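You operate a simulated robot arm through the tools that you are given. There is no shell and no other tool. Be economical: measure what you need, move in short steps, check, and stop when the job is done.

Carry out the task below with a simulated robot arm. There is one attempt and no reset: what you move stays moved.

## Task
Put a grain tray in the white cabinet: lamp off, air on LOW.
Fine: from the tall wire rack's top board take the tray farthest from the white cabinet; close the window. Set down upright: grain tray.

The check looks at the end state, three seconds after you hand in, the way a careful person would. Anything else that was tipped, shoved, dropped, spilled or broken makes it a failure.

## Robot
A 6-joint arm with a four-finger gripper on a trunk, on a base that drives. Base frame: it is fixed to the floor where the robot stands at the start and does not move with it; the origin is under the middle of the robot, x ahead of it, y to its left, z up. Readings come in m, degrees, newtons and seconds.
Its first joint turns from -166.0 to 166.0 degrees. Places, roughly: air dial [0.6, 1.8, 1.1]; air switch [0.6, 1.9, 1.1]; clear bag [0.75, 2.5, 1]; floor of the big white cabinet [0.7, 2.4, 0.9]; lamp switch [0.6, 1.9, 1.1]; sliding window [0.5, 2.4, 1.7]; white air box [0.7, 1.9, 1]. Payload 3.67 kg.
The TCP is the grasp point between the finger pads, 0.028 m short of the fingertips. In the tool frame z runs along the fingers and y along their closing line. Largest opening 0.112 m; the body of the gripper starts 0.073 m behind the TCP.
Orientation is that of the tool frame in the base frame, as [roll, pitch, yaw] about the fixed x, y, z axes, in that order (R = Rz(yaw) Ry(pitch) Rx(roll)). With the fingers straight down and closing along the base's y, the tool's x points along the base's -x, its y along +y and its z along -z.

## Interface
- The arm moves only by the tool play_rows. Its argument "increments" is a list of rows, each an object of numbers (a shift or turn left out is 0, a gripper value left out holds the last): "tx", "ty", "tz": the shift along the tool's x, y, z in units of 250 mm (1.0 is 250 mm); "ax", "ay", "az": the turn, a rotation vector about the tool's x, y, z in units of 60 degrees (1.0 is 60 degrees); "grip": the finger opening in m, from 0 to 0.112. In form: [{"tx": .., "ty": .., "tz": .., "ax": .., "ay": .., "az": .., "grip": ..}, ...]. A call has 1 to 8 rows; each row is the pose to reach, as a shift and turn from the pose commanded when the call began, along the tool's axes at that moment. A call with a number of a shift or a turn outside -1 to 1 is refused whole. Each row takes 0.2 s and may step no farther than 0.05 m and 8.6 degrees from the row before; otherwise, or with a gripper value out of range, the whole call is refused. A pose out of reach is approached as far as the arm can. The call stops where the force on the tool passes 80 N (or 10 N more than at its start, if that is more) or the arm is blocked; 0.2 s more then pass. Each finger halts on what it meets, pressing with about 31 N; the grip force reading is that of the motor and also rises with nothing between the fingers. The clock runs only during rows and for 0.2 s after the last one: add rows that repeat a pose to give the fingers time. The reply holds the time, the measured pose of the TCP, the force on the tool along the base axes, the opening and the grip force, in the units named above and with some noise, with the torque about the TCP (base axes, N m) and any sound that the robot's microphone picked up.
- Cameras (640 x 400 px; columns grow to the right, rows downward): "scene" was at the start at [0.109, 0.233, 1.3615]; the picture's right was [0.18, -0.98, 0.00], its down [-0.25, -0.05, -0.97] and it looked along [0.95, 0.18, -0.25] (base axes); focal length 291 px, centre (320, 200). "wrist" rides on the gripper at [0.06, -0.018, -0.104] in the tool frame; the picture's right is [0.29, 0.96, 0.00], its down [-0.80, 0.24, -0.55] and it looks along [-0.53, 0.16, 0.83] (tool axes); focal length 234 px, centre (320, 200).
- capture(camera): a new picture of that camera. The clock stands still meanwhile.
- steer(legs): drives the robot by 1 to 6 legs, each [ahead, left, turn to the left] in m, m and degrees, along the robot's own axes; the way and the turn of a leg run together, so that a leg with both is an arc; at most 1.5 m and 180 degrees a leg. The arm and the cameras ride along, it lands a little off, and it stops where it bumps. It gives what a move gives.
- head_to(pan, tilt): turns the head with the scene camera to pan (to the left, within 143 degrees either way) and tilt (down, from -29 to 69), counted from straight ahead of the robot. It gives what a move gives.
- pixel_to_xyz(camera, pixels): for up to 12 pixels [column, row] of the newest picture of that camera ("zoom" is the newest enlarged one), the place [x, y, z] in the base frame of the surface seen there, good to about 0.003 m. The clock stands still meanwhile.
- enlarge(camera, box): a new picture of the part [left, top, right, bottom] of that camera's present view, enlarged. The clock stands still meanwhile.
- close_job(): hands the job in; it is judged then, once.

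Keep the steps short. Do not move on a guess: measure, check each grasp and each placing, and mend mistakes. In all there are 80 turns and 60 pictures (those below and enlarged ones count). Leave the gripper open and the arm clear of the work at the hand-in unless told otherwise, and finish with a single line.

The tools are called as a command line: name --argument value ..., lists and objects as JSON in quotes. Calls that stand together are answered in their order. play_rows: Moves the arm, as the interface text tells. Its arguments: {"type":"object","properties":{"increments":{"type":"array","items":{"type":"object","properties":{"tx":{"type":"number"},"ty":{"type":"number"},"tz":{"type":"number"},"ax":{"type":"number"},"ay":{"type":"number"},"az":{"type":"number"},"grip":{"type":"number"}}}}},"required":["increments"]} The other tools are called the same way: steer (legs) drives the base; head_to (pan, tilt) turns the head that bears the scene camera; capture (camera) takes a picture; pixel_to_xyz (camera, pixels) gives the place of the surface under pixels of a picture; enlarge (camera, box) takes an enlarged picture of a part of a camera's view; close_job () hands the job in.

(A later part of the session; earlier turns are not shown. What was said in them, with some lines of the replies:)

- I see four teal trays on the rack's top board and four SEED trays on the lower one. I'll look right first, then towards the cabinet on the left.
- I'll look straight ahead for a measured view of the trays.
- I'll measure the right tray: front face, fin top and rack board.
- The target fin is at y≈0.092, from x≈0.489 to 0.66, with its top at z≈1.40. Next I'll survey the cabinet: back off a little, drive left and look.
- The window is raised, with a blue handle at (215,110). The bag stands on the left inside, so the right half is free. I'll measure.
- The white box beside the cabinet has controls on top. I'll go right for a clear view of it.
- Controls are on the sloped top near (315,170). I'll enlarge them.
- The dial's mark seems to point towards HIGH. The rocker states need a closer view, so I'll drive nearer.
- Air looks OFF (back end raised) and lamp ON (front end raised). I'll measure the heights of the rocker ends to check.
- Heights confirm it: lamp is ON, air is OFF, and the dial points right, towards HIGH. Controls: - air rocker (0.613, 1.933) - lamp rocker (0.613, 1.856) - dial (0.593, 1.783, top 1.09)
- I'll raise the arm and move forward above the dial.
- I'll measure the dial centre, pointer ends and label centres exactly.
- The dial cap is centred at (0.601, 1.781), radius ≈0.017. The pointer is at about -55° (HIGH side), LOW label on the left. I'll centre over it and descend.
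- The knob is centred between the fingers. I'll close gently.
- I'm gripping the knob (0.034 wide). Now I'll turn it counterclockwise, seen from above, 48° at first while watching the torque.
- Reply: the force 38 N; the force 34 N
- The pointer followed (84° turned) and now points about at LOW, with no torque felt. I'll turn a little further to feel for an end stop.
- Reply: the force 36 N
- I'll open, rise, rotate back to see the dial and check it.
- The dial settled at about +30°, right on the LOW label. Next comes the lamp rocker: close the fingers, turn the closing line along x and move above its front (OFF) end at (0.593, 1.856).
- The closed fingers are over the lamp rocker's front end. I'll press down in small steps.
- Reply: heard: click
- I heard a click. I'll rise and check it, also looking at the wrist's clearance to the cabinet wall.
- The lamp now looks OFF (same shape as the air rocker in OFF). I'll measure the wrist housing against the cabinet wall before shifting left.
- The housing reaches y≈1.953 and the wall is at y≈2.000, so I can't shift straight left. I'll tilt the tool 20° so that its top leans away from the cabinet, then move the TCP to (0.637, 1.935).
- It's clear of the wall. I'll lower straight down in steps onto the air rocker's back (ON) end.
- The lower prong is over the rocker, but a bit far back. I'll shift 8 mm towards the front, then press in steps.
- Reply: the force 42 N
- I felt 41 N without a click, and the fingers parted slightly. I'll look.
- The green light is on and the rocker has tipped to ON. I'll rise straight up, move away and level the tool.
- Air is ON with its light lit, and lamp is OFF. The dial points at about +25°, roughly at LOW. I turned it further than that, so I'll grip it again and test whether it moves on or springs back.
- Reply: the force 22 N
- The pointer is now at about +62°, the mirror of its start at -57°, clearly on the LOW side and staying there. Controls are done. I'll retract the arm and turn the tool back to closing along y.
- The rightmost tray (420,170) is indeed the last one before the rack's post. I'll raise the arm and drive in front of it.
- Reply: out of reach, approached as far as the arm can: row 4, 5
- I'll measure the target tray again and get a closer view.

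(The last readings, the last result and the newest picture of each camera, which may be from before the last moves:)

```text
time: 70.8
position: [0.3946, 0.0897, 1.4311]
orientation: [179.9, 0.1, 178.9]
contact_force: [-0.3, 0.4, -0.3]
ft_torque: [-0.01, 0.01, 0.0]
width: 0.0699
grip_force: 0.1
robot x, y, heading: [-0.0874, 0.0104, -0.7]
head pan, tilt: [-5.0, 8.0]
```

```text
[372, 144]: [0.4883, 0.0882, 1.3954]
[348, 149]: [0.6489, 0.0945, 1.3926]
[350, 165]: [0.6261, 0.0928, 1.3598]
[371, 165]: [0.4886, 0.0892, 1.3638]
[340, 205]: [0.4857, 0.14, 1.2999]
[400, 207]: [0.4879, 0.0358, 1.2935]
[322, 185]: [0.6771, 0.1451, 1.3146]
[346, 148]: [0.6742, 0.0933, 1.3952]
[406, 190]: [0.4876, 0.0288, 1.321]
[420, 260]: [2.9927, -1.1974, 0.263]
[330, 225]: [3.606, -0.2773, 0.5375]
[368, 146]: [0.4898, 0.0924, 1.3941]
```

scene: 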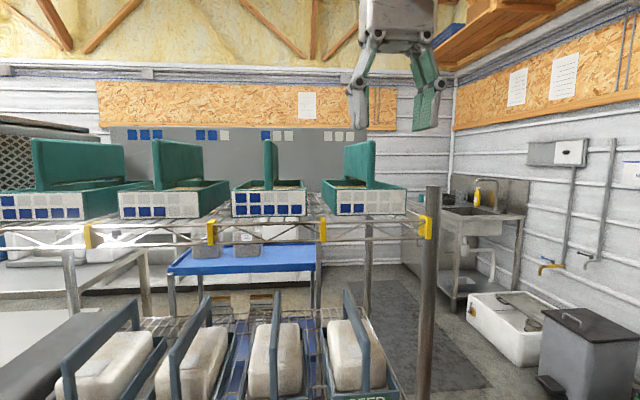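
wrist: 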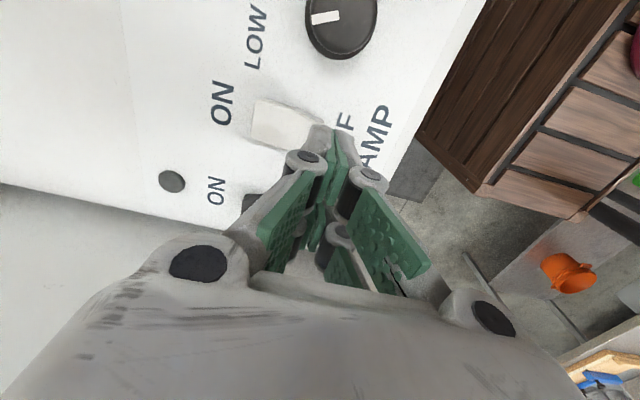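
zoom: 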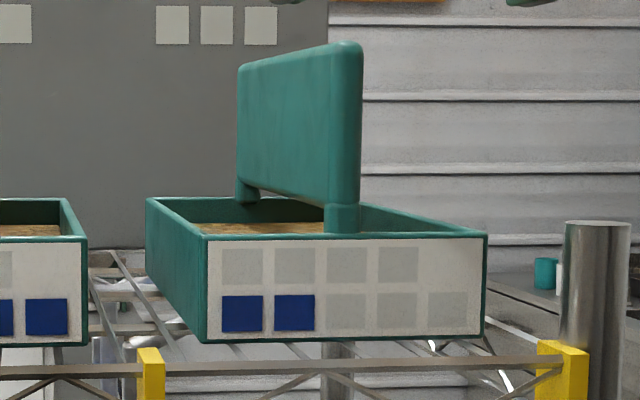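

The tray holds grain. Fin: y≈0.0915, x 0.488–0.675, z≈1.335–1.397; floor of the tray z≈1.278. I'll tilt the tool 30° (fingers forward and down), which lowers the wrist for the cabinet later, and move above the fin's middle.

play_rows --increments '[{"ay": -0.125, "tz": -0.04}, {"ay": -0.25, "tz": -0.076}, {"ay": -0.375, "tz": -0.076, "az": -0.018}, {"ay": -0.5, "tz": -0.076, "az": -0.018}, {"ay": -0.5, "tz": -0.076, "tx": -0.19, "ty": 0.005, "az": -0.018}, {"ay": -0.5, "tz": -0.076, "tx": -0.38, "ty": 0.01, "az": -0.018}, {"ay": -0.5, "tz": -0.076, "tx": -0.57, "ty": 0.016, "az": -0.018}, {"ay": -0.5, "tz": -0.076, "tx": -0.76, "ty": 0.022, "az": -0.018}]'

capture --camera "scene"

capture --camera "wrist"

```text
time: 72.6
position: [0.5854, 0.0892, 1.45]
orientation: [-179.9, 30.2, -179.8]
contact_force: [-1.0, -0.7, 0.7]
ft_torque: [0.04, -0.04, 0.0]
width: 0.0702
grip_force: 0.1
robot x, y, heading: [-0.0844, 0.0114, -0.7]
head pan, tilt: [-5.0, 8.0]
```

```text
24 pictures are left
```

scene: 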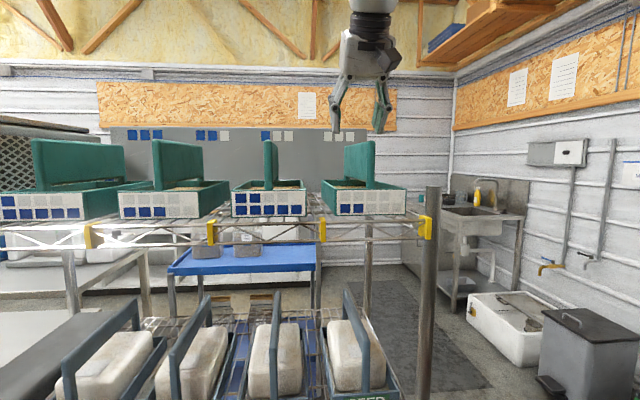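

```text
23 pictures are left
```

wrist: 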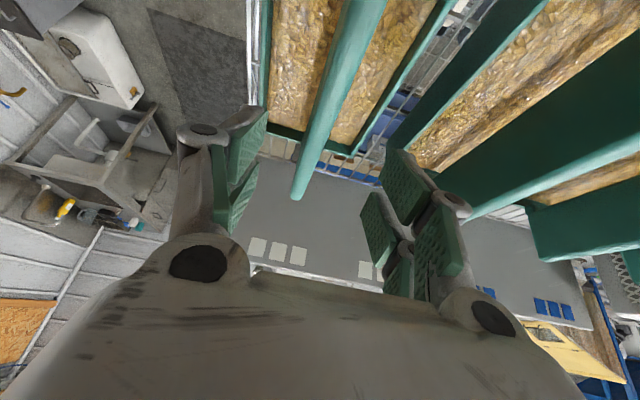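

The fin lies between the fingers. I'll measure the fin's back end, the tray's back rim and the grain level.

pixel_to_xyz --camera "wrist" --pixels '[[300, 188], [320, 130], [340, 70], [352, 10], [352, 150], [270, 128], [400, 60], [290, 80], [440, 15], [380, 180]]'

```text
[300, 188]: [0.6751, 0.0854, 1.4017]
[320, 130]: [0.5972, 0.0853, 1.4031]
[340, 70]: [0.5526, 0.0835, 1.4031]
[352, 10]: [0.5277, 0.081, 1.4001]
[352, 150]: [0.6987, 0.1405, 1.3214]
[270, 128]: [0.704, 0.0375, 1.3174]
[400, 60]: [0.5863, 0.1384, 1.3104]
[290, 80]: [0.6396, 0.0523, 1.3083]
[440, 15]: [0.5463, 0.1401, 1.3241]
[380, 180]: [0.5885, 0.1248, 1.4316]
```

The tray is centred at x≈0.595. I'll lower onto the fin with the TCP at z≈1.371 and close.

play_rows --increments '[{"tx": 0.04, "tz": 0.09}, {"tx": 0.08, "tz": 0.18}, {"tx": 0.11, "tz": 0.25}, {"tx": 0.13, "tz": 0.29}, {"tx": 0.13, "tz": 0.29}]'

enlarge --camera "scene" --box '[290, 40, 450, 230]'

```text
time: 73.8
position: [0.5917, 0.091, 1.37]
orientation: [-179.8, 30.3, -180.0]
contact_force: [-0.4, -0.1, -0.2]
ft_torque: [0.04, 0.0, 0.0]
width: 0.0705
grip_force: 0.1
robot x, y, heading: [-0.0833, 0.0132, -0.9]
head pan, tilt: [-5.0, 8.0]
```

```text
2.11 times, centred on (370, 135) of scene
```

zoom: 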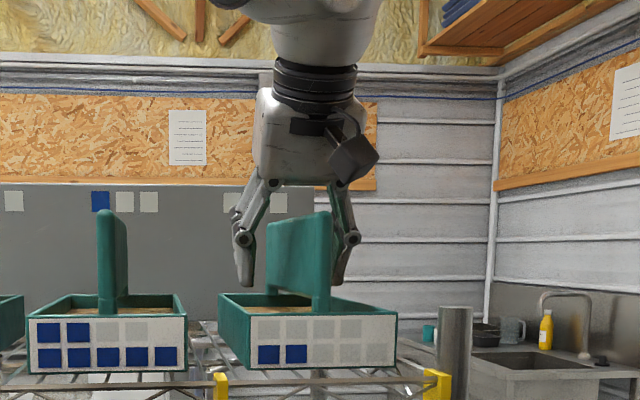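

The fingers straddle the fin. I'll close slowly and make a small test lift.

play_rows --increments '[{"grip": 0.05}, {"grip": 0.035}, {"grip": 0.022}, {"grip": 0.012}, {"grip": 0.0}, {"grip": 0.0}, {"grip": 0.0}]'

play_rows --increments '[{"tx": -0.02, "tz": -0.035}, {"tx": -0.04, "tz": -0.07}, {"tx": -0.06, "tz": -0.104}, {"tx": -0.06, "tz": -0.104}]'

capture --camera "scene"

```text
time: 75.4
position: [0.591, 0.0907, 1.3714]
orientation: [-179.8, 30.1, -179.9]
contact_force: [1.5, -1.6, 0.9]
ft_torque: [0.01, -0.02, -0.06]
width: 0.0141
grip_force: 30.5
robot x, y, heading: [-0.0835, 0.0092, -0.6]
head pan, tilt: [-5.0, 8.0]
```

```text
time: 76.4
position: [0.5914, 0.0899, 1.4037]
orientation: [-179.8, 30.0, -179.9]
contact_force: [0.1, 0.1, -4.7]
ft_torque: [0.0, 0.02, -0.04]
width: 0.014
grip_force: 31.0
robot x, y, heading: [-0.0852, 0.0103, -0.5]
head pan, tilt: [-5.0, 8.0]
```

```text
21 pictures are left
```

scene: 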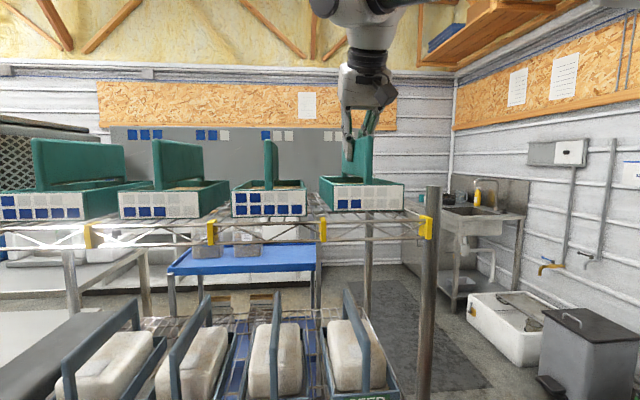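

The tray is held level, about 4.7 N, with no tilt. I'll back straight out of the rack and drive left towards the cabinet.

steer --legs '[[-0.45, 0, 0.5], [0, 1.1, 0], [0, 1.05, 0]]'

head_to --pan -5 --tilt 12

capture --camera "scene"

```text
time: 78.6
position: [0.2359, 0.0998, 1.4041]
orientation: [-179.9, 30.1, -179.3]
contact_force: [-0.2, 0.1, -4.9]
ft_torque: [-0.01, 0.06, 0.04]
width: 0.0139
grip_force: 31.3
robot x, y, heading: [-0.4377, 0.0106, -0.1]
head pan, tilt: [-5.0, 8.0]
stopped in leg 1: the robot was blocked; the commanded pose is now the measured one
```

```text
time: 79.3
position: [0.237, 0.1006, 1.4053]
orientation: [-179.9, 30.2, -179.3]
contact_force: [0.8, -0.9, -3.9]
ft_torque: [0.0, 0.05, -0.01]
width: 0.0139
grip_force: 31.0
robot x, y, heading: [-0.4358, 0.0172, -0.3]
head pan, tilt: [-5.0, 12.0]
```

```text
20 pictures are left
```

scene: 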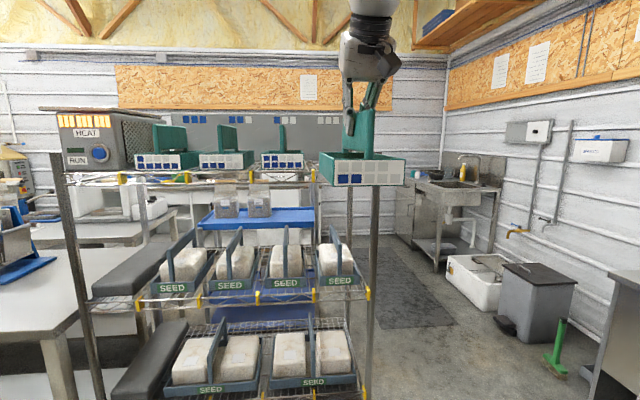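

I was blocked from behind at x≈-0.44, so something stands there. I'll ease forward, pull the tray in lower, and look behind me.

steer --legs '[[0.07, 0, 0]]'

play_rows --increments '[{"tx": 0.1, "tz": 0.05}, {"tx": 0.21, "tz": 0.1}, {"tx": 0.32, "tz": 0.16}, {"tx": 0.43, "tz": 0.21}, {"tx": 0.54, "tz": 0.27}, {"tx": 0.62, "tz": 0.305}, {"tx": 0.646, "tz": 0.32}]'

head_to --pan 142 --tilt 30

capture --camera "scene"

```text
time: 80.3
position: [0.3074, 0.099, 1.404]
orientation: [180.0, 30.2, -179.4]
contact_force: [-0.7, 0.6, -5.7]
ft_torque: [0.0, 0.01, -0.01]
width: 0.0139
grip_force: 30.5
robot x, y, heading: [-0.3668, 0.0152, -0.2]
head pan, tilt: [-5.0, 12.0]
```

```text
time: 81.9
position: [0.2084, 0.0974, 1.2543]
orientation: [-179.9, 30.3, -179.4]
contact_force: [-1.0, -0.3, -4.8]
ft_torque: [0.0, 0.03, -0.01]
width: 0.014
grip_force: 30.8
robot x, y, heading: [-0.3657, 0.0131, -0.1]
head pan, tilt: [-5.0, 12.0]
```

```text
time: 84.2
position: [0.2071, 0.0973, 1.2535]
orientation: [-180.0, 30.2, -179.3]
contact_force: [0.2, 0.2, -5.0]
ft_torque: [-0.04, 0.02, 0.0]
width: 0.0137
grip_force: 30.8
robot x, y, heading: [-0.3639, 0.0146, -0.3]
head pan, tilt: [142.0, 30.0]
```

```text
19 pictures are left
```

scene: 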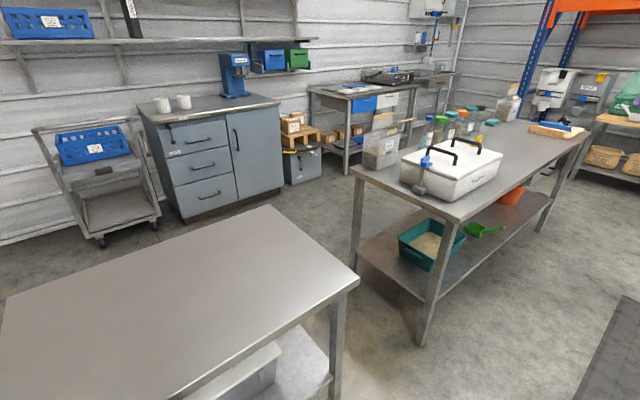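

Behind me is only an empty metal table, with nothing disturbed. Now I'll drive left to the cabinet with the tray held low and in front of everything.

steer --legs '[[0.06, 0, 0.2], [0, 1.05, 0], [0, 1.05, 0]]'

head_to --pan 0 --tilt 14

capture --camera "scene"

```text
time: 95.3
position: [0.2474, 2.2197, 1.2541]
orientation: [-180.0, 30.1, -178.6]
contact_force: [-0.2, -1.2, -4.8]
ft_torque: [0.01, 0.04, -0.01]
width: 0.0137
grip_force: 31.1
robot x, y, heading: [-0.3284, 2.1322, 0.6]
head pan, tilt: [142.0, 30.0]
```

```text
time: 97.5
position: [0.2475, 2.2205, 1.2541]
orientation: [180.0, 30.1, -178.7]
contact_force: [0.0, -0.7, -5.0]
ft_torque: [-0.01, 0.03, -0.01]
width: 0.014
grip_force: 31.5
robot x, y, heading: [-0.3248, 2.1323, 0.6]
head pan, tilt: [0.0, 14.0]
```

```text
18 pictures are left
```

scene: 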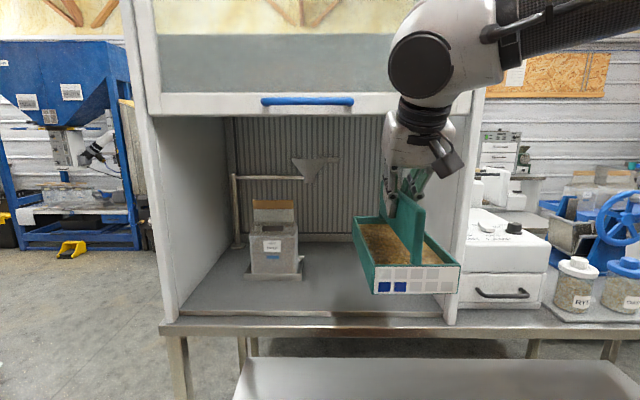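

The tray is held level in front of the opening. I'll measure the inside clearances and the arm.

pixel_to_xyz --camera "scene" --pixels '[[335, 160], [318, 172], [302, 277], [296, 260], [350, 290], [300, 305], [450, 300], [462, 200], [430, 35], [440, 100], [416, 113], [235, 180]]'

pixel_to_xyz --camera "scene" --pixels '[[390, 60], [500, 40], [580, 20], [470, 100], [385, 104], [320, 113], [308, 101], [470, 290], [455, 200], [405, 285], [170, 320], [300, 320]]'

```text
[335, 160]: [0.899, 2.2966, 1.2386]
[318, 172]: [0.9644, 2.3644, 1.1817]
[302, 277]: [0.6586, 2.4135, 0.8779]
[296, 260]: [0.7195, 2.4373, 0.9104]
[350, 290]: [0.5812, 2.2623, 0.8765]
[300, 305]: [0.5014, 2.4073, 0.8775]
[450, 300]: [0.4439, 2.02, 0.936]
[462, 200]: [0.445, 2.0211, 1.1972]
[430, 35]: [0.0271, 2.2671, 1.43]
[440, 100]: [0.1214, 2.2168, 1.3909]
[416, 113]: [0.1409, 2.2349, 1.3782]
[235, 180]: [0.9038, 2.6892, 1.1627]
```

```text
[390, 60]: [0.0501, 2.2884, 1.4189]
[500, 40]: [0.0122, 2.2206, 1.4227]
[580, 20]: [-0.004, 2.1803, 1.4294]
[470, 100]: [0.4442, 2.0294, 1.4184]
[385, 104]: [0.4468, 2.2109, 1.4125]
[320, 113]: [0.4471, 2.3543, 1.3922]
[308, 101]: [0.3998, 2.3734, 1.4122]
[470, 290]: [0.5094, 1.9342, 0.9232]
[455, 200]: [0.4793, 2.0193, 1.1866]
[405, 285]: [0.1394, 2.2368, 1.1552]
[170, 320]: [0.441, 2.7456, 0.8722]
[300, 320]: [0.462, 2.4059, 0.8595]
```

The space is free: wall at y≈2.02, stand edge at y≈2.41, floor z≈0.877, window bottom ≈1.39. I'll lower the tray in front of the bench to about 5 cm above the floor level.

play_rows --increments '[{"tx": 0.07, "tz": 0.12}, {"tx": 0.15, "tz": 0.26}, {"tx": 0.23, "tz": 0.4}, {"tx": 0.31, "tz": 0.54}, {"tx": 0.39, "tz": 0.675}, {"tx": 0.45, "tz": 0.78}, {"tx": 0.468, "tz": 0.81}]'

steer --legs '[[0.16, -0.01, -0.6]]'

capture --camera "scene"

```text
time: 99.1
position: [0.2755, 2.2447, 1.0586]
orientation: [-179.8, 30.1, -178.7]
contact_force: [-0.8, 0.1, -4.5]
ft_torque: [-0.02, 0.03, 0.05]
width: 0.0141
grip_force: 30.7
out of reach, approached as far as the arm can: row 5, 6, 7
robot x, y, heading: [-0.3243, 2.1243, 0.5]
head pan, tilt: [0.0, 14.0]
```

```text
time: 100.5
position: [0.4347, 2.2275, 1.0591]
orientation: [-180.0, 30.1, -179.3]
contact_force: [0.3, 0.7, -4.7]
ft_torque: [-0.01, 0.05, 0.03]
width: 0.014
grip_force: 30.8
robot x, y, heading: [-0.1704, 2.1198, -0.1]
head pan, tilt: [0.0, 14.0]
```

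```text
17 pictures are left
```

scene: 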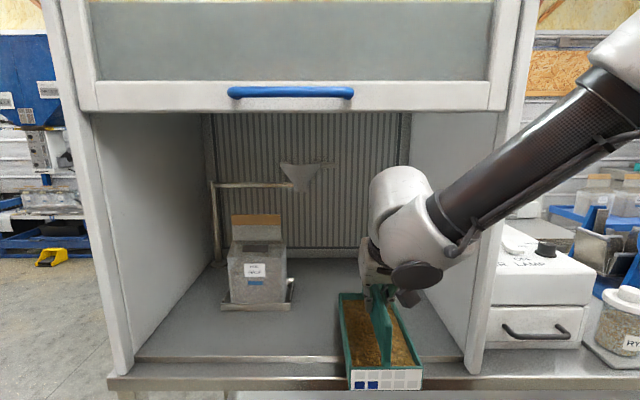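

The tray hangs above the front sill with its front still outside. I'll extend forward 0.1 m as a test.

play_rows --increments '[{"tx": -0.07, "tz": 0.04}, {"tx": -0.14, "tz": 0.08}, {"tx": -0.21, "tz": 0.12}, {"tx": -0.28, "tz": 0.16}, {"tx": -0.346, "tz": 0.2}]'

```text
time: 101.7
position: [0.5342, 2.228, 1.0597]
orientation: [-179.9, 30.1, -179.4]
contact_force: [-1.2, 0.3, -4.7]
ft_torque: [-0.01, 0.02, -0.02]
width: 0.0141
grip_force: 30.8
robot x, y, heading: [-0.1703, 2.1223, -0.1]
head pan, tilt: [0.0, 14.0]
```

That worked. I'll extend 0.12 m more and look.

play_rows --increments '[{"tx": -0.1, "tz": 0.058}, {"tx": -0.2, "tz": 0.115}, {"tx": -0.3, "tz": 0.173}, {"tx": -0.38, "tz": 0.22}, {"tx": -0.416, "tz": 0.24}]'

capture --camera "scene"

```text
time: 102.9
position: [0.6536, 2.2291, 1.0606]
orientation: [-179.8, 30.0, -179.5]
contact_force: [0.1, 0.4, -4.3]
ft_torque: [0.01, 0.02, -0.02]
width: 0.0138
grip_force: 30.9
robot x, y, heading: [-0.1684, 2.1204, -0.2]
head pan, tilt: [0.0, 14.0]
```

```text
16 pictures are left
```

scene: 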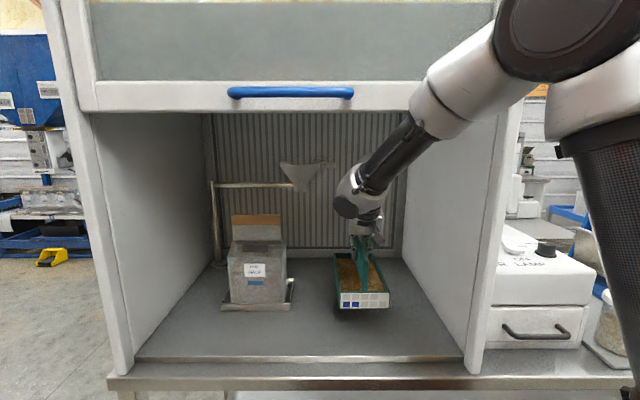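

I'll check how close the forearm is to the window frame, and the tray's height above the floor.

pixel_to_xyz --camera "scene" --pixels '[[425, 90], [440, 75], [400, 130], [450, 100], [470, 60], [430, 115], [362, 303], [362, 296], [362, 330], [300, 300], [338, 305], [388, 303]]'

```text
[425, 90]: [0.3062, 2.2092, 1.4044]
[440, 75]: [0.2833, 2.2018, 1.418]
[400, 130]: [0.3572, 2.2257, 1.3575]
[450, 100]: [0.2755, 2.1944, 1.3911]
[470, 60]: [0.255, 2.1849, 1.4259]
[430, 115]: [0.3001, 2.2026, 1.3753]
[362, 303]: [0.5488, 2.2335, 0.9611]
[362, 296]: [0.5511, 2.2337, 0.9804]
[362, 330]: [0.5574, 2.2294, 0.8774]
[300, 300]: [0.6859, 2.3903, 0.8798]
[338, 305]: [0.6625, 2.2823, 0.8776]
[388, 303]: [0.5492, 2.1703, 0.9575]
```

The forearm clears the window by about 6 cm, and the tray's bottom is ~7 cm above the floor. I'll lower 0.06 m, then creep to contact.

play_rows --increments '[{"tx": 0.04, "tz": 0.069}, {"tx": 0.08, "tz": 0.139}, {"tx": 0.11, "tz": 0.19}, {"tx": 0.124, "tz": 0.215}, {"tx": 0.13, "tz": 0.225}]'

enlarge --camera "scene" --box '[280, 200, 460, 350]'

```text
time: 104.1
position: [0.6555, 2.2303, 0.9948]
orientation: [-179.9, 30.0, -179.4]
contact_force: [-0.3, 0.2, -4.1]
ft_torque: [0.0, 0.01, 0.01]
width: 0.0142
grip_force: 30.2
robot x, y, heading: [-0.1693, 2.1241, -0.1]
head pan, tilt: [0.0, 14.0]
```

```text
2.67 times, centred on (370, 275) of scene
```

zoom: 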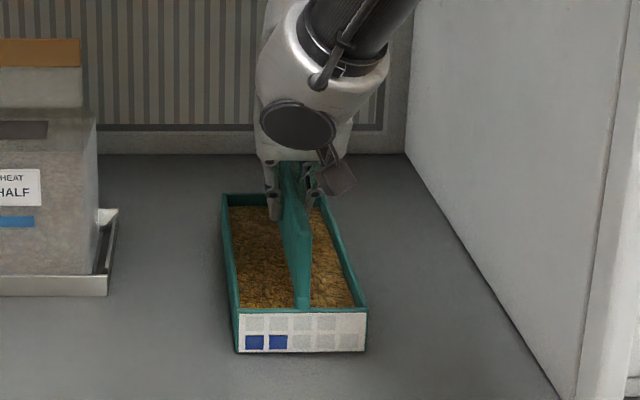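

Nearly down. I'll creep 6 mm.

play_rows --increments '[{"tx": 0.004, "tz": 0.007}, {"tx": 0.008, "tz": 0.014}, {"tx": 0.012, "tz": 0.021}]'

```text
time: 104.9
position: [0.6547, 2.2301, 0.9901]
orientation: [180.0, 30.3, -179.4]
contact_force: [2.1, -0.9, 24.9]
ft_torque: [-0.15, -0.44, 0.21]
width: 0.0144
grip_force: 31.2
robot x, y, heading: [-0.1676, 2.1202, -0.2]
head pan, tilt: [0.0, 14.0]
```

The tray is on the floor (force turned upward). I'll ease up 2 mm, then open slowly.

play_rows --increments '[{"tx": -0.005, "tz": -0.009}, {"tx": -0.005, "tz": -0.009, "grip": 0.014}, {"tx": -0.005, "tz": -0.009, "grip": 0.02}, {"tx": -0.005, "tz": -0.009, "grip": 0.035}, {"tx": -0.005, "tz": -0.009, "grip": 0.06}, {"tx": -0.005, "tz": -0.009, "grip": 0.06}]'

enlarge --camera "scene" --box '[280, 200, 460, 350]'

```text
time: 106.3
position: [0.6534, 2.2291, 0.9909]
orientation: [-179.8, 30.1, -179.4]
contact_force: [-0.2, -0.1, 0.2]
ft_torque: [0.05, 0.01, 0.0]
width: 0.0601
grip_force: 0.1
robot x, y, heading: [-0.1659, 2.1213, -0.2]
head pan, tilt: [0.0, 14.0]
```

```text
2.67 times, centred on (370, 275) of scene
```

zoom: 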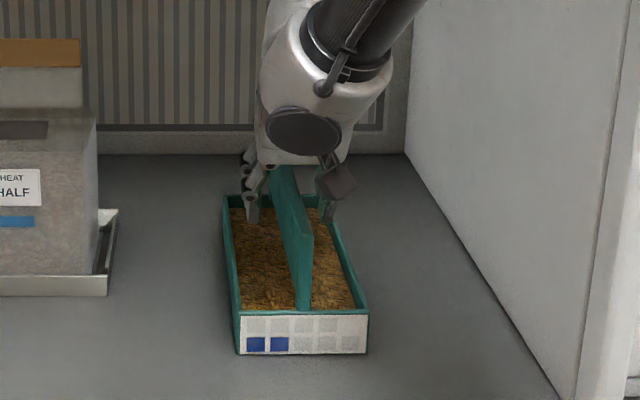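

The tray stands upright and free. I'll rise straight up 8 cm, then pull back.

play_rows --increments '[{"tx": -0.05, "tz": -0.087}, {"tx": -0.11, "tz": -0.19}, {"tx": -0.16, "tz": -0.277}, {"tx": -0.02, "tz": -0.357}, {"tx": 0.12, "tz": -0.438}, {"tx": 0.26, "tz": -0.519}, {"tx": 0.4, "tz": -0.6}, {"tx": 0.54, "tz": -0.681}]'

steer --legs '[[-0.22, 0, 0]]'

capture --camera "scene"

```text
time: 108.1
position: [0.4515, 2.2258, 1.0717]
orientation: [-179.9, 30.3, -179.4]
contact_force: [-0.2, -0.4, 0.2]
ft_torque: [0.02, 0.01, -0.01]
width: 0.0601
grip_force: 0.1
robot x, y, heading: [-0.1673, 2.1197, -0.2]
head pan, tilt: [0.0, 14.0]
```

```text
time: 109.8
position: [0.2223, 2.2253, 1.0719]
orientation: [-179.9, 30.1, -179.5]
contact_force: [0.0, -0.1, -1.1]
ft_torque: [0.02, 0.0, 0.03]
width: 0.06
grip_force: 0.0
robot x, y, heading: [-0.3972, 2.1239, -0.2]
head pan, tilt: [0.0, 14.0]
```

```text
13 pictures are left
```

scene: 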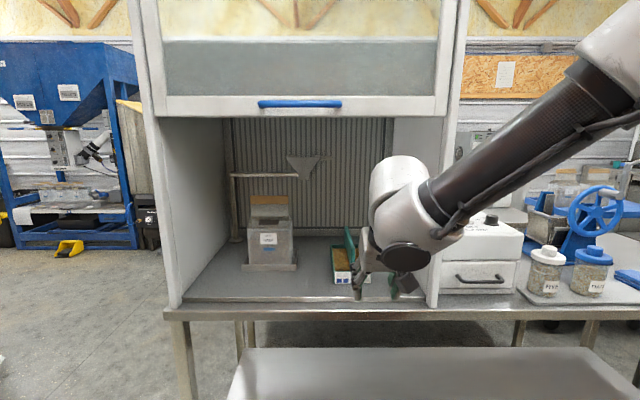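

The tray is in place and the arm is out. Now the window: the handle bar is at x≈0.40, y 2.283–2.454, z≈1.413. I'll drive left to line up with its middle, close the fingers, tilt the tool to near horizontal and rise.

steer --legs '[[0, 0.145, 0.2]]'

play_rows --increments '[{"ay": -0.125, "tx": -0.07, "tz": -0.12, "grip": 0.03}, {"ay": -0.25, "tx": -0.14, "tz": -0.24, "grip": 0.0}, {"ay": -0.375, "tx": -0.21, "tz": -0.36}, {"ay": -0.5, "tx": -0.28, "tz": -0.48}, {"ay": -0.625, "tx": -0.35, "tz": -0.6}, {"ay": -0.75, "tx": -0.42, "tz": -0.72}, {"ay": -0.833, "tx": -0.49, "tz": -0.84}]'

```text
time: 111.2
position: [0.2225, 2.3758, 1.0717]
orientation: [-179.9, 30.0, -179.2]
contact_force: [-0.7, -0.3, -0.1]
ft_torque: [0.01, 0.03, -0.03]
width: 0.06
grip_force: 0.0
robot x, y, heading: [-0.3961, 2.2684, 0.0]
head pan, tilt: [0.0, 14.0]
```

```text
time: 112.8
position: [0.2246, 2.3747, 1.3144]
orientation: [-179.5, 80.0, -178.9]
contact_force: [0.3, 0.8, 0.5]
ft_torque: [-0.02, -0.01, -0.02]
width: 0.0
grip_force: 31.0
out of reach, approached as far as the arm can: row 3, 4, 5, 6
robot x, y, heading: [-0.3979, 2.2682, -0.0]
head pan, tilt: [0.0, 14.0]
```

The tool is at pitch 80° with closed fingers. I'll rise to z≈1.485, move forward to x≈0.345, and check.

play_rows --increments '[{"tx": -0.17, "tz": -0.03}, {"tx": -0.34, "tz": -0.06}, {"tx": -0.51, "tz": -0.09}, {"tx": -0.67, "tz": -0.118}, {"tx": -0.698, "tz": 0.04}, {"tx": -0.726, "tz": 0.2}, {"tx": -0.753, "tz": 0.355}]'

capture --camera "scene"

```text
time: 114.4
position: [0.3473, 2.3741, 1.4835]
orientation: [-179.7, 80.1, -179.1]
contact_force: [-1.2, -0.5, 0.1]
ft_torque: [0.03, 0.05, 0.04]
width: 0.0
grip_force: 31.1
robot x, y, heading: [-0.3953, 2.2701, 0.2]
head pan, tilt: [0.0, 14.0]
```

```text
12 pictures are left
```

scene: 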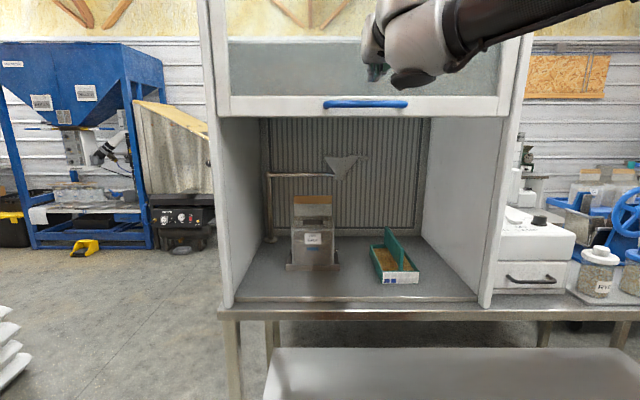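

The tray stands well inside, and the gripper is over the handle. I'll move forward 5 cm and descend onto the bar.

play_rows --increments '[{"tx": -0.017, "tz": 0.1}, {"tx": -0.033, "tz": 0.189}, {"tx": 0.026, "tz": 0.2}, {"tx": 0.065, "tz": 0.206}, {"tx": 0.105, "tz": 0.213}, {"tx": 0.144, "tz": 0.22}]'

enlarge --camera "scene" --box '[290, 20, 450, 130]'

```text
time: 115.8
position: [0.393, 2.3771, 1.4396]
orientation: [-179.8, 80.0, -179.0]
contact_force: [0.4, 1.2, 1.1]
ft_torque: [0.01, -0.02, 0.01]
width: 0.0001
grip_force: 35.3
robot x, y, heading: [-0.3952, 2.2686, -0.1]
head pan, tilt: [0.0, 14.0]
```

```text
3.64 times, centred on (370, 75) of scene
```

zoom: 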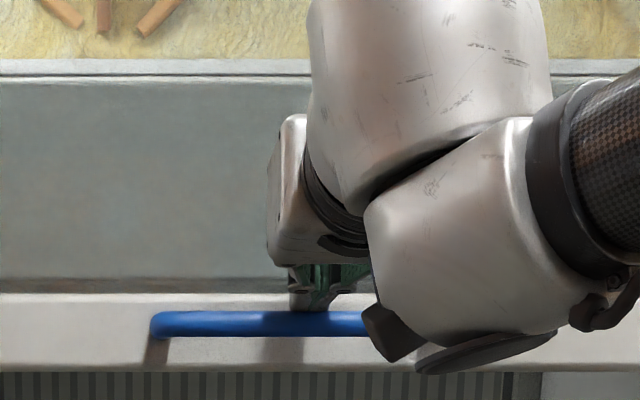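

The fingers are just above the bar. I'll push down 4 cm and watch the force.

play_rows --increments '[{"tx": 0.04, "tz": 0.007}, {"tx": 0.08, "tz": 0.014}, {"tx": 0.12, "tz": 0.021}, {"tx": 0.16, "tz": 0.028}]'

```text
time: 116.8
position: [0.3932, 2.3811, 1.3986]
orientation: [-179.5, 80.1, -178.8]
contact_force: [0.0, -0.5, 0.4]
ft_torque: [-0.04, -0.01, -0.04]
width: 0.0
grip_force: 35.8
robot x, y, heading: [-0.3948, 2.2658, -0.2]
head pan, tilt: [0.0, 14.0]
```

enlarge --camera "scene" --box '[270, 40, 450, 160]'

```text
3.33 times, centred on (360, 100) of scene
```

zoom: 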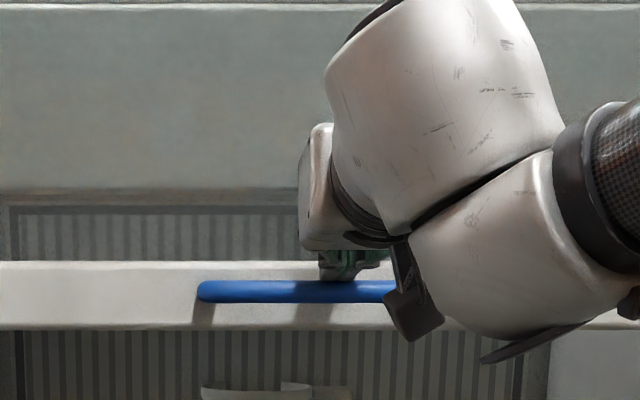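

The window is sliding down with the bar. I'll continue downward.

play_rows --increments '[{"tx": 0.12, "tz": 0.021}, {"tx": 0.24, "tz": 0.042}, {"tx": 0.36, "tz": 0.063}, {"tx": 0.48, "tz": 0.084}, {"tx": 0.6, "tz": 0.105}, {"tx": 0.72, "tz": 0.126}, {"tx": 0.82, "tz": 0.144}]'

capture --camera "scene"

```text
time: 118.4
position: [0.3927, 2.3769, 1.1919]
orientation: [-179.6, 79.9, -179.0]
contact_force: [-0.3, 0.4, -0.1]
ft_torque: [0.01, 0.04, 0.01]
width: 0.0
grip_force: 35.6
robot x, y, heading: [-0.3951, 2.2677, 0.0]
head pan, tilt: [0.0, 14.0]
```

```text
9 pictures are left
```

scene: 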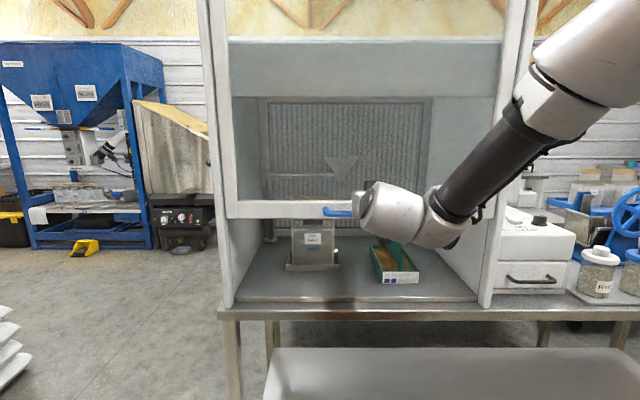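

Halfway. I'll continue down about 0.2 m.

play_rows --increments '[{"tx": 0.12, "tz": 0.021}, {"tx": 0.24, "tz": 0.042}, {"tx": 0.36, "tz": 0.063}, {"tx": 0.48, "tz": 0.084}, {"tx": 0.6, "tz": 0.105}, {"tx": 0.7, "tz": 0.123}, {"tx": 0.78, "tz": 0.138}]'

capture --camera "scene"

```text
time: 120.0
position: [0.4051, 2.3952, 1.0179]
orientation: [-168.5, 79.1, -168.6]
contact_force: [-1.0, -0.2, 0.0]
ft_torque: [-0.01, 0.05, -0.02]
width: 0.0001
grip_force: 35.6
out of reach, approached as far as the arm can: row 5, 6, 7
robot x, y, heading: [-0.3967, 2.2684, -0.0]
head pan, tilt: [0.0, 14.0]
```

```text
8 pictures are left
```

scene: 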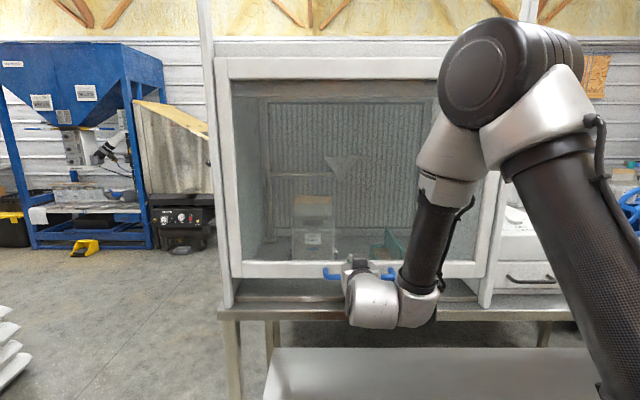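

The window is ~0.09 m short of closed, and this horizontal tool can't go lower. I'll lift off the bar, back away, and re-tilt to 40° to push the rest.

play_rows --increments '[{"tx": -0.1}, {"tx": -0.2}, {"tx": -0.22, "tz": -0.15}, {"tx": -0.24, "tz": -0.3}, {"tx": -0.26, "tz": -0.42}]'

play_rows --increments '[{"ay": 0.12}, {"ay": 0.24}, {"ay": 0.36}, {"ay": 0.48}, {"ay": 0.6}, {"ay": 0.68}]'

```text
time: 121.2
position: [0.3515, 2.4151, 1.1138]
orientation: [-179.5, 80.1, -178.8]
contact_force: [0.1, -0.7, 0.1]
ft_torque: [-0.01, -0.06, 0.05]
width: 0.0003
grip_force: 35.7
out of reach, approached as far as the arm can: row 4, 5
robot x, y, heading: [-0.3976, 2.273, 0.0]
head pan, tilt: [0.0, 14.0]
```

```text
time: 122.6
position: [0.353, 2.4161, 1.1153]
orientation: [180.0, 39.2, -179.2]
contact_force: [0.3, 0.2, 1.0]
ft_torque: [0.0, 0.0, -0.01]
width: 0.0002
grip_force: 35.6
robot x, y, heading: [-0.3954, 2.2712, -0.1]
head pan, tilt: [0.0, 14.0]
```

Now pitch 39°. I'll measure where the bar is.

capture --camera "scene"

pixel_to_xyz --camera "scene" --pixels '[[330, 272], [328, 270], [390, 272], [404, 272], [300, 270], [260, 288], [245, 300], [345, 276]]'

```text
7 pictures are left
```

scene: 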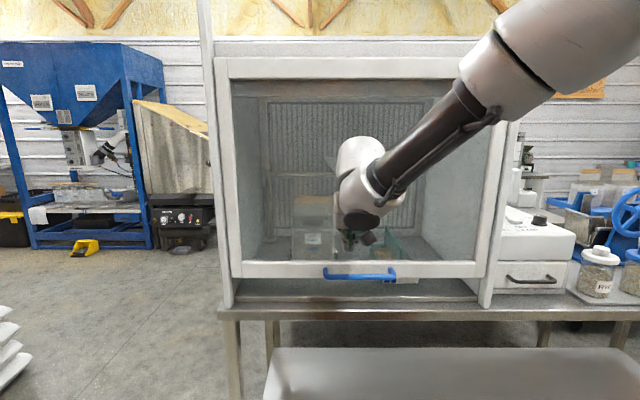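

```text
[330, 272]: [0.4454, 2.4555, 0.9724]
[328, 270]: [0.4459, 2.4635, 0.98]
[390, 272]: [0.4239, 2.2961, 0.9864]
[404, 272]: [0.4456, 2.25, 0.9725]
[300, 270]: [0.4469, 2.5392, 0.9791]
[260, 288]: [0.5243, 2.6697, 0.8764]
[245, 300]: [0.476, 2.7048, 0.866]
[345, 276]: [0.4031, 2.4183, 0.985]
```

The bar is at z≈0.985, so about 0.09 m remains. I'll move over its middle.

play_rows --increments '[{"ty": -0.09, "tz": 0.07}, {"ty": -0.18, "tz": 0.14}, {"ty": -0.18, "tx": -0.004, "tz": 0.22}, {"ty": -0.18, "tx": -0.007, "tz": 0.289}, {"ty": -0.18, "tx": 0.07, "tz": 0.384}, {"ty": -0.18, "tx": 0.12, "tz": 0.445}]'

enlarge --camera "scene" --box '[280, 200, 450, 320]'

```text
time: 124.0
position: [0.4026, 2.3739, 1.0109]
orientation: [180.0, 39.3, -179.3]
contact_force: [0.8, 1.0, 0.3]
ft_torque: [-0.01, 0.01, 0.02]
width: 0.0
grip_force: 35.8
robot x, y, heading: [-0.3974, 2.2747, -0.0]
head pan, tilt: [0.0, 14.0]
```

```text
3.33 times, centred on (365, 260) of scene
```

zoom: 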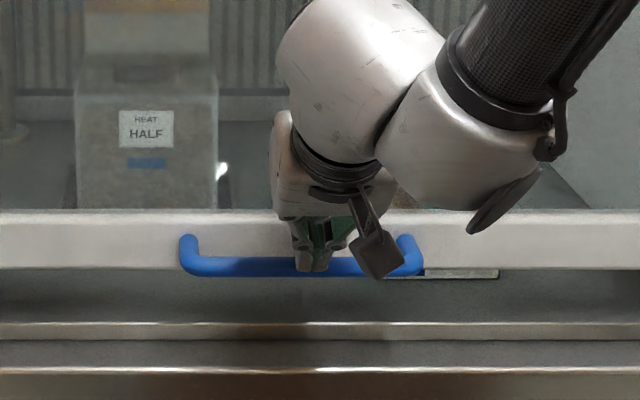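

The fingers sit on the bar. I'll push down 5 cm more.

play_rows --increments '[{"tx": 0.05, "tz": 0.062}, {"tx": 0.09, "tz": 0.111}, {"tx": 0.126, "tz": 0.155}]'

play_rows --increments '[{"tx": 0.025, "tz": 0.031}, {"tx": 0.05, "tz": 0.062}, {"tx": 0.07, "tz": 0.087}]'

enlarge --camera "scene" --box '[220, 200, 500, 340]'

```text
time: 124.8
position: [0.4015, 2.3729, 0.9585]
orientation: [-179.9, 39.2, -179.4]
contact_force: [-0.5, 0.0, -0.8]
ft_torque: [0.01, -0.03, -0.02]
width: 0.0
grip_force: 35.6
robot x, y, heading: [-0.3963, 2.2664, -0.1]
head pan, tilt: [0.0, 14.0]
```

```text
time: 125.6
position: [0.4025, 2.3714, 0.9308]
orientation: [-180.0, 39.4, -179.3]
contact_force: [-2.4, 0.2, 0.5]
ft_torque: [-0.01, 0.07, -0.03]
width: 0.0002
grip_force: 35.4
robot x, y, heading: [-0.3945, 2.2725, -0.1]
head pan, tilt: [0.0, 14.0]
```

```text
2.29 times, centred on (360, 270) of scene
```

zoom: 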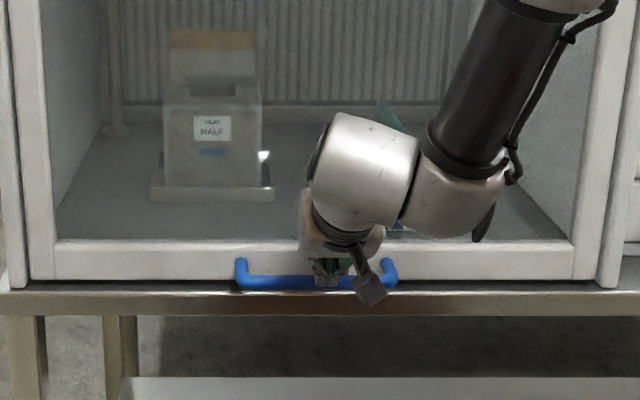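

The frame is almost at the bench. I'll creep to feel the stop.

play_rows --increments '[{"tx": 0.013, "tz": 0.016}, {"tx": 0.025, "tz": 0.031}, {"tx": 0.035, "tz": 0.043}]'

```text
time: 126.2
position: [0.4012, 2.3706, 0.9309]
orientation: [-180.0, 40.1, -179.3]
contact_force: [-36.4, -8.9, 39.0]
ft_torque: [-0.3, 0.95, -0.13]
width: 0.0061
grip_force: 35.5
robot x, y, heading: [-0.3984, 2.2716, 0.1]
head pan, tilt: [0.0, 14.0]
stopped in row 3: the force on the tool passed its limit at 89 N (the readings are from after the stop); the commanded pose is now the measured one
```

There's a firm stop: the window is closed. I'll lift off, draw back, open the gripper and look.

play_rows --increments '[{"tx": -0.08, "tz": -0.1}, {"tx": -0.16, "tz": -0.2}, {"tx": -0.06, "tz": -0.28}, {"tx": 0.04, "tz": -0.36}, {"tx": 0.14, "tz": -0.44, "grip": 0.05}, {"tx": 0.2, "tz": -0.49, "grip": 0.08}]'

steer --legs '[[0, -0.5, 0]]'

head_to --pan 12 --tilt 18

capture --camera "scene"

```text
time: 127.6
position: [0.3087, 2.3763, 0.9931]
orientation: [-180.0, 40.0, -179.4]
contact_force: [0.3, -0.5, 0.3]
ft_torque: [-0.01, 0.0, -0.02]
width: 0.0797
grip_force: 0.0
out of reach, approached as far as the arm can: row 5, 6
robot x, y, heading: [-0.3954, 2.2702, 0.3]
head pan, tilt: [0.0, 14.0]
```

```text
time: 129.8
position: [0.3086, 2.0297, 0.9916]
orientation: [-180.0, 40.0, 179.1]
contact_force: [0.1, 1.0, -0.2]
ft_torque: [0.0, 0.03, 0.01]
width: 0.0802
grip_force: 0.0
robot x, y, heading: [-0.4003, 1.9377, -1.4]
head pan, tilt: [0.0, 14.0]
stopped in leg 1: the robot was blocked; the commanded pose is now the measured one
```

```text
time: 130.5
position: [0.3087, 2.0297, 0.991]
orientation: [180.0, 40.0, 179.2]
contact_force: [-0.2, -0.1, -1.0]
ft_torque: [0.0, 0.01, 0.01]
width: 0.0802
grip_force: 0.2
robot x, y, heading: [-0.4, 1.9402, -1.7]
head pan, tilt: [12.0, 18.0]
```

```text
4 pictures are left
```

scene: 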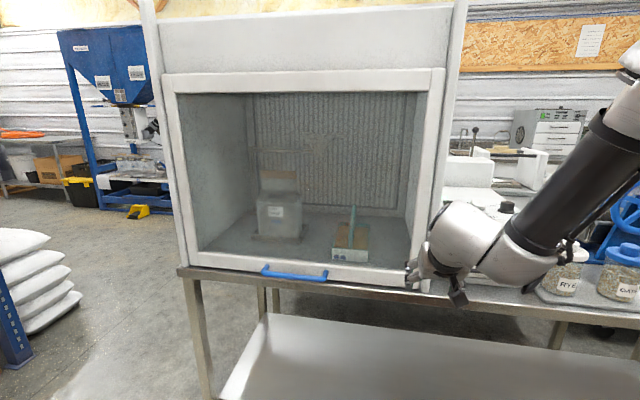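

The window is down on the sill, and the tray and bag stand upright behind it. The base was blocked while going right, so I'll ease forward and look behind to see what I touched.

steer --legs '[[0.08, 0.05, 1.5]]'

head_to --pan -142 --tilt 30

capture --camera "scene"

```text
time: 131.6
position: [0.3861, 2.0958, 0.9919]
orientation: [179.9, 40.1, -179.3]
contact_force: [0.3, -0.7, 0.2]
ft_torque: [0.01, 0.01, 0.02]
width: 0.0801
grip_force: 0.0
robot x, y, heading: [-0.3173, 1.9844, -0.0]
head pan, tilt: [12.0, 18.0]
```

```text
time: 134.0
position: [0.3858, 2.0965, 0.9921]
orientation: [-180.0, 40.1, -179.4]
contact_force: [-0.1, 0.7, 0.2]
ft_torque: [0.04, 0.0, 0.03]
width: 0.0799
grip_force: 0.1
robot x, y, heading: [-0.3166, 1.9874, -0.0]
head pan, tilt: [-142.0, 30.0]
```

```text
3 pictures are left
```

scene: 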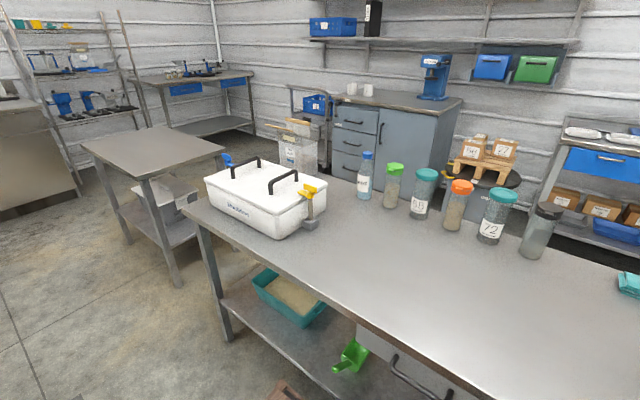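

Everything on the bench behind still stands; the base only touched the bench. I'll drive right to stand clear, then take a final look at the cabinet and the controls.

steer --legs '[[-0.03, 0, 0], [0, -0.7, 0]]'

head_to --pan 35 --tilt 22

capture --camera "scene"

```text
time: 138.3
position: [0.356, 1.3897, 0.9915]
orientation: [-180.0, 40.0, -179.2]
contact_force: [0.7, -0.1, 0.3]
ft_torque: [-0.01, -0.01, 0.04]
width: 0.0798
grip_force: 0.0
robot x, y, heading: [-0.3502, 1.2813, 0.2]
head pan, tilt: [-142.0, 30.0]
```

```text
time: 141.0
position: [0.3554, 1.3892, 0.9913]
orientation: [-180.0, 40.0, -179.1]
contact_force: [0.4, -0.5, -0.5]
ft_torque: [-0.03, -0.01, -0.02]
width: 0.08
grip_force: 0.0
robot x, y, heading: [-0.3503, 1.2759, 0.3]
head pan, tilt: [35.0, 22.0]
```

```text
2 pictures are left
```

scene: 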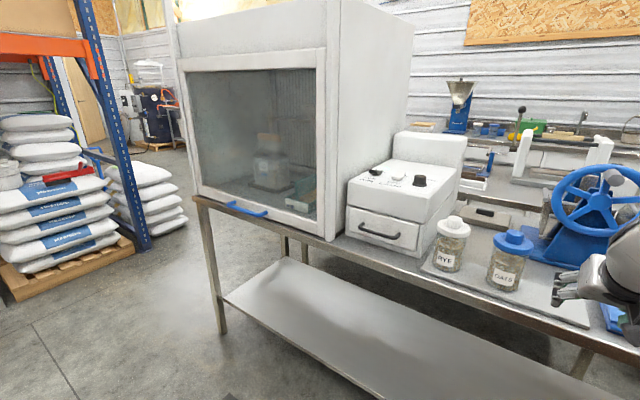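

One last enlarged look at the controls.

enlarge --camera "scene" --box '[345, 150, 450, 215]'

```text
6.10 times, centred on (398, 182) of scene
```

zoom: 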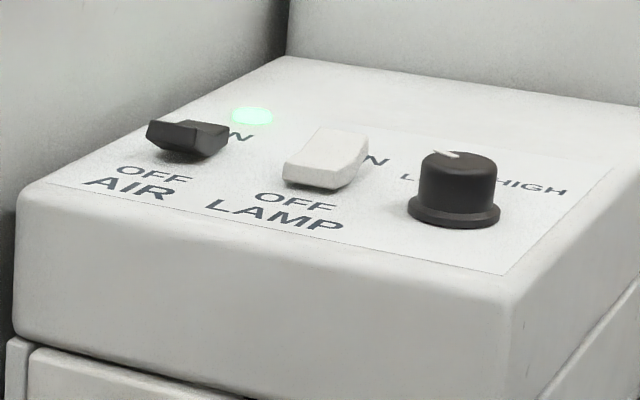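

Air is ON with its light lit, lamp is OFF, the dial is on the LOW side and the window is closed over the upright tray. The gripper is open and clear, so I'm handing in.

close_job

```text
The job is handed in.
```

Job handed in: the farthest top-board grain tray stands upright in the white cabinet, with the window closed, lamp off and air on LOW.
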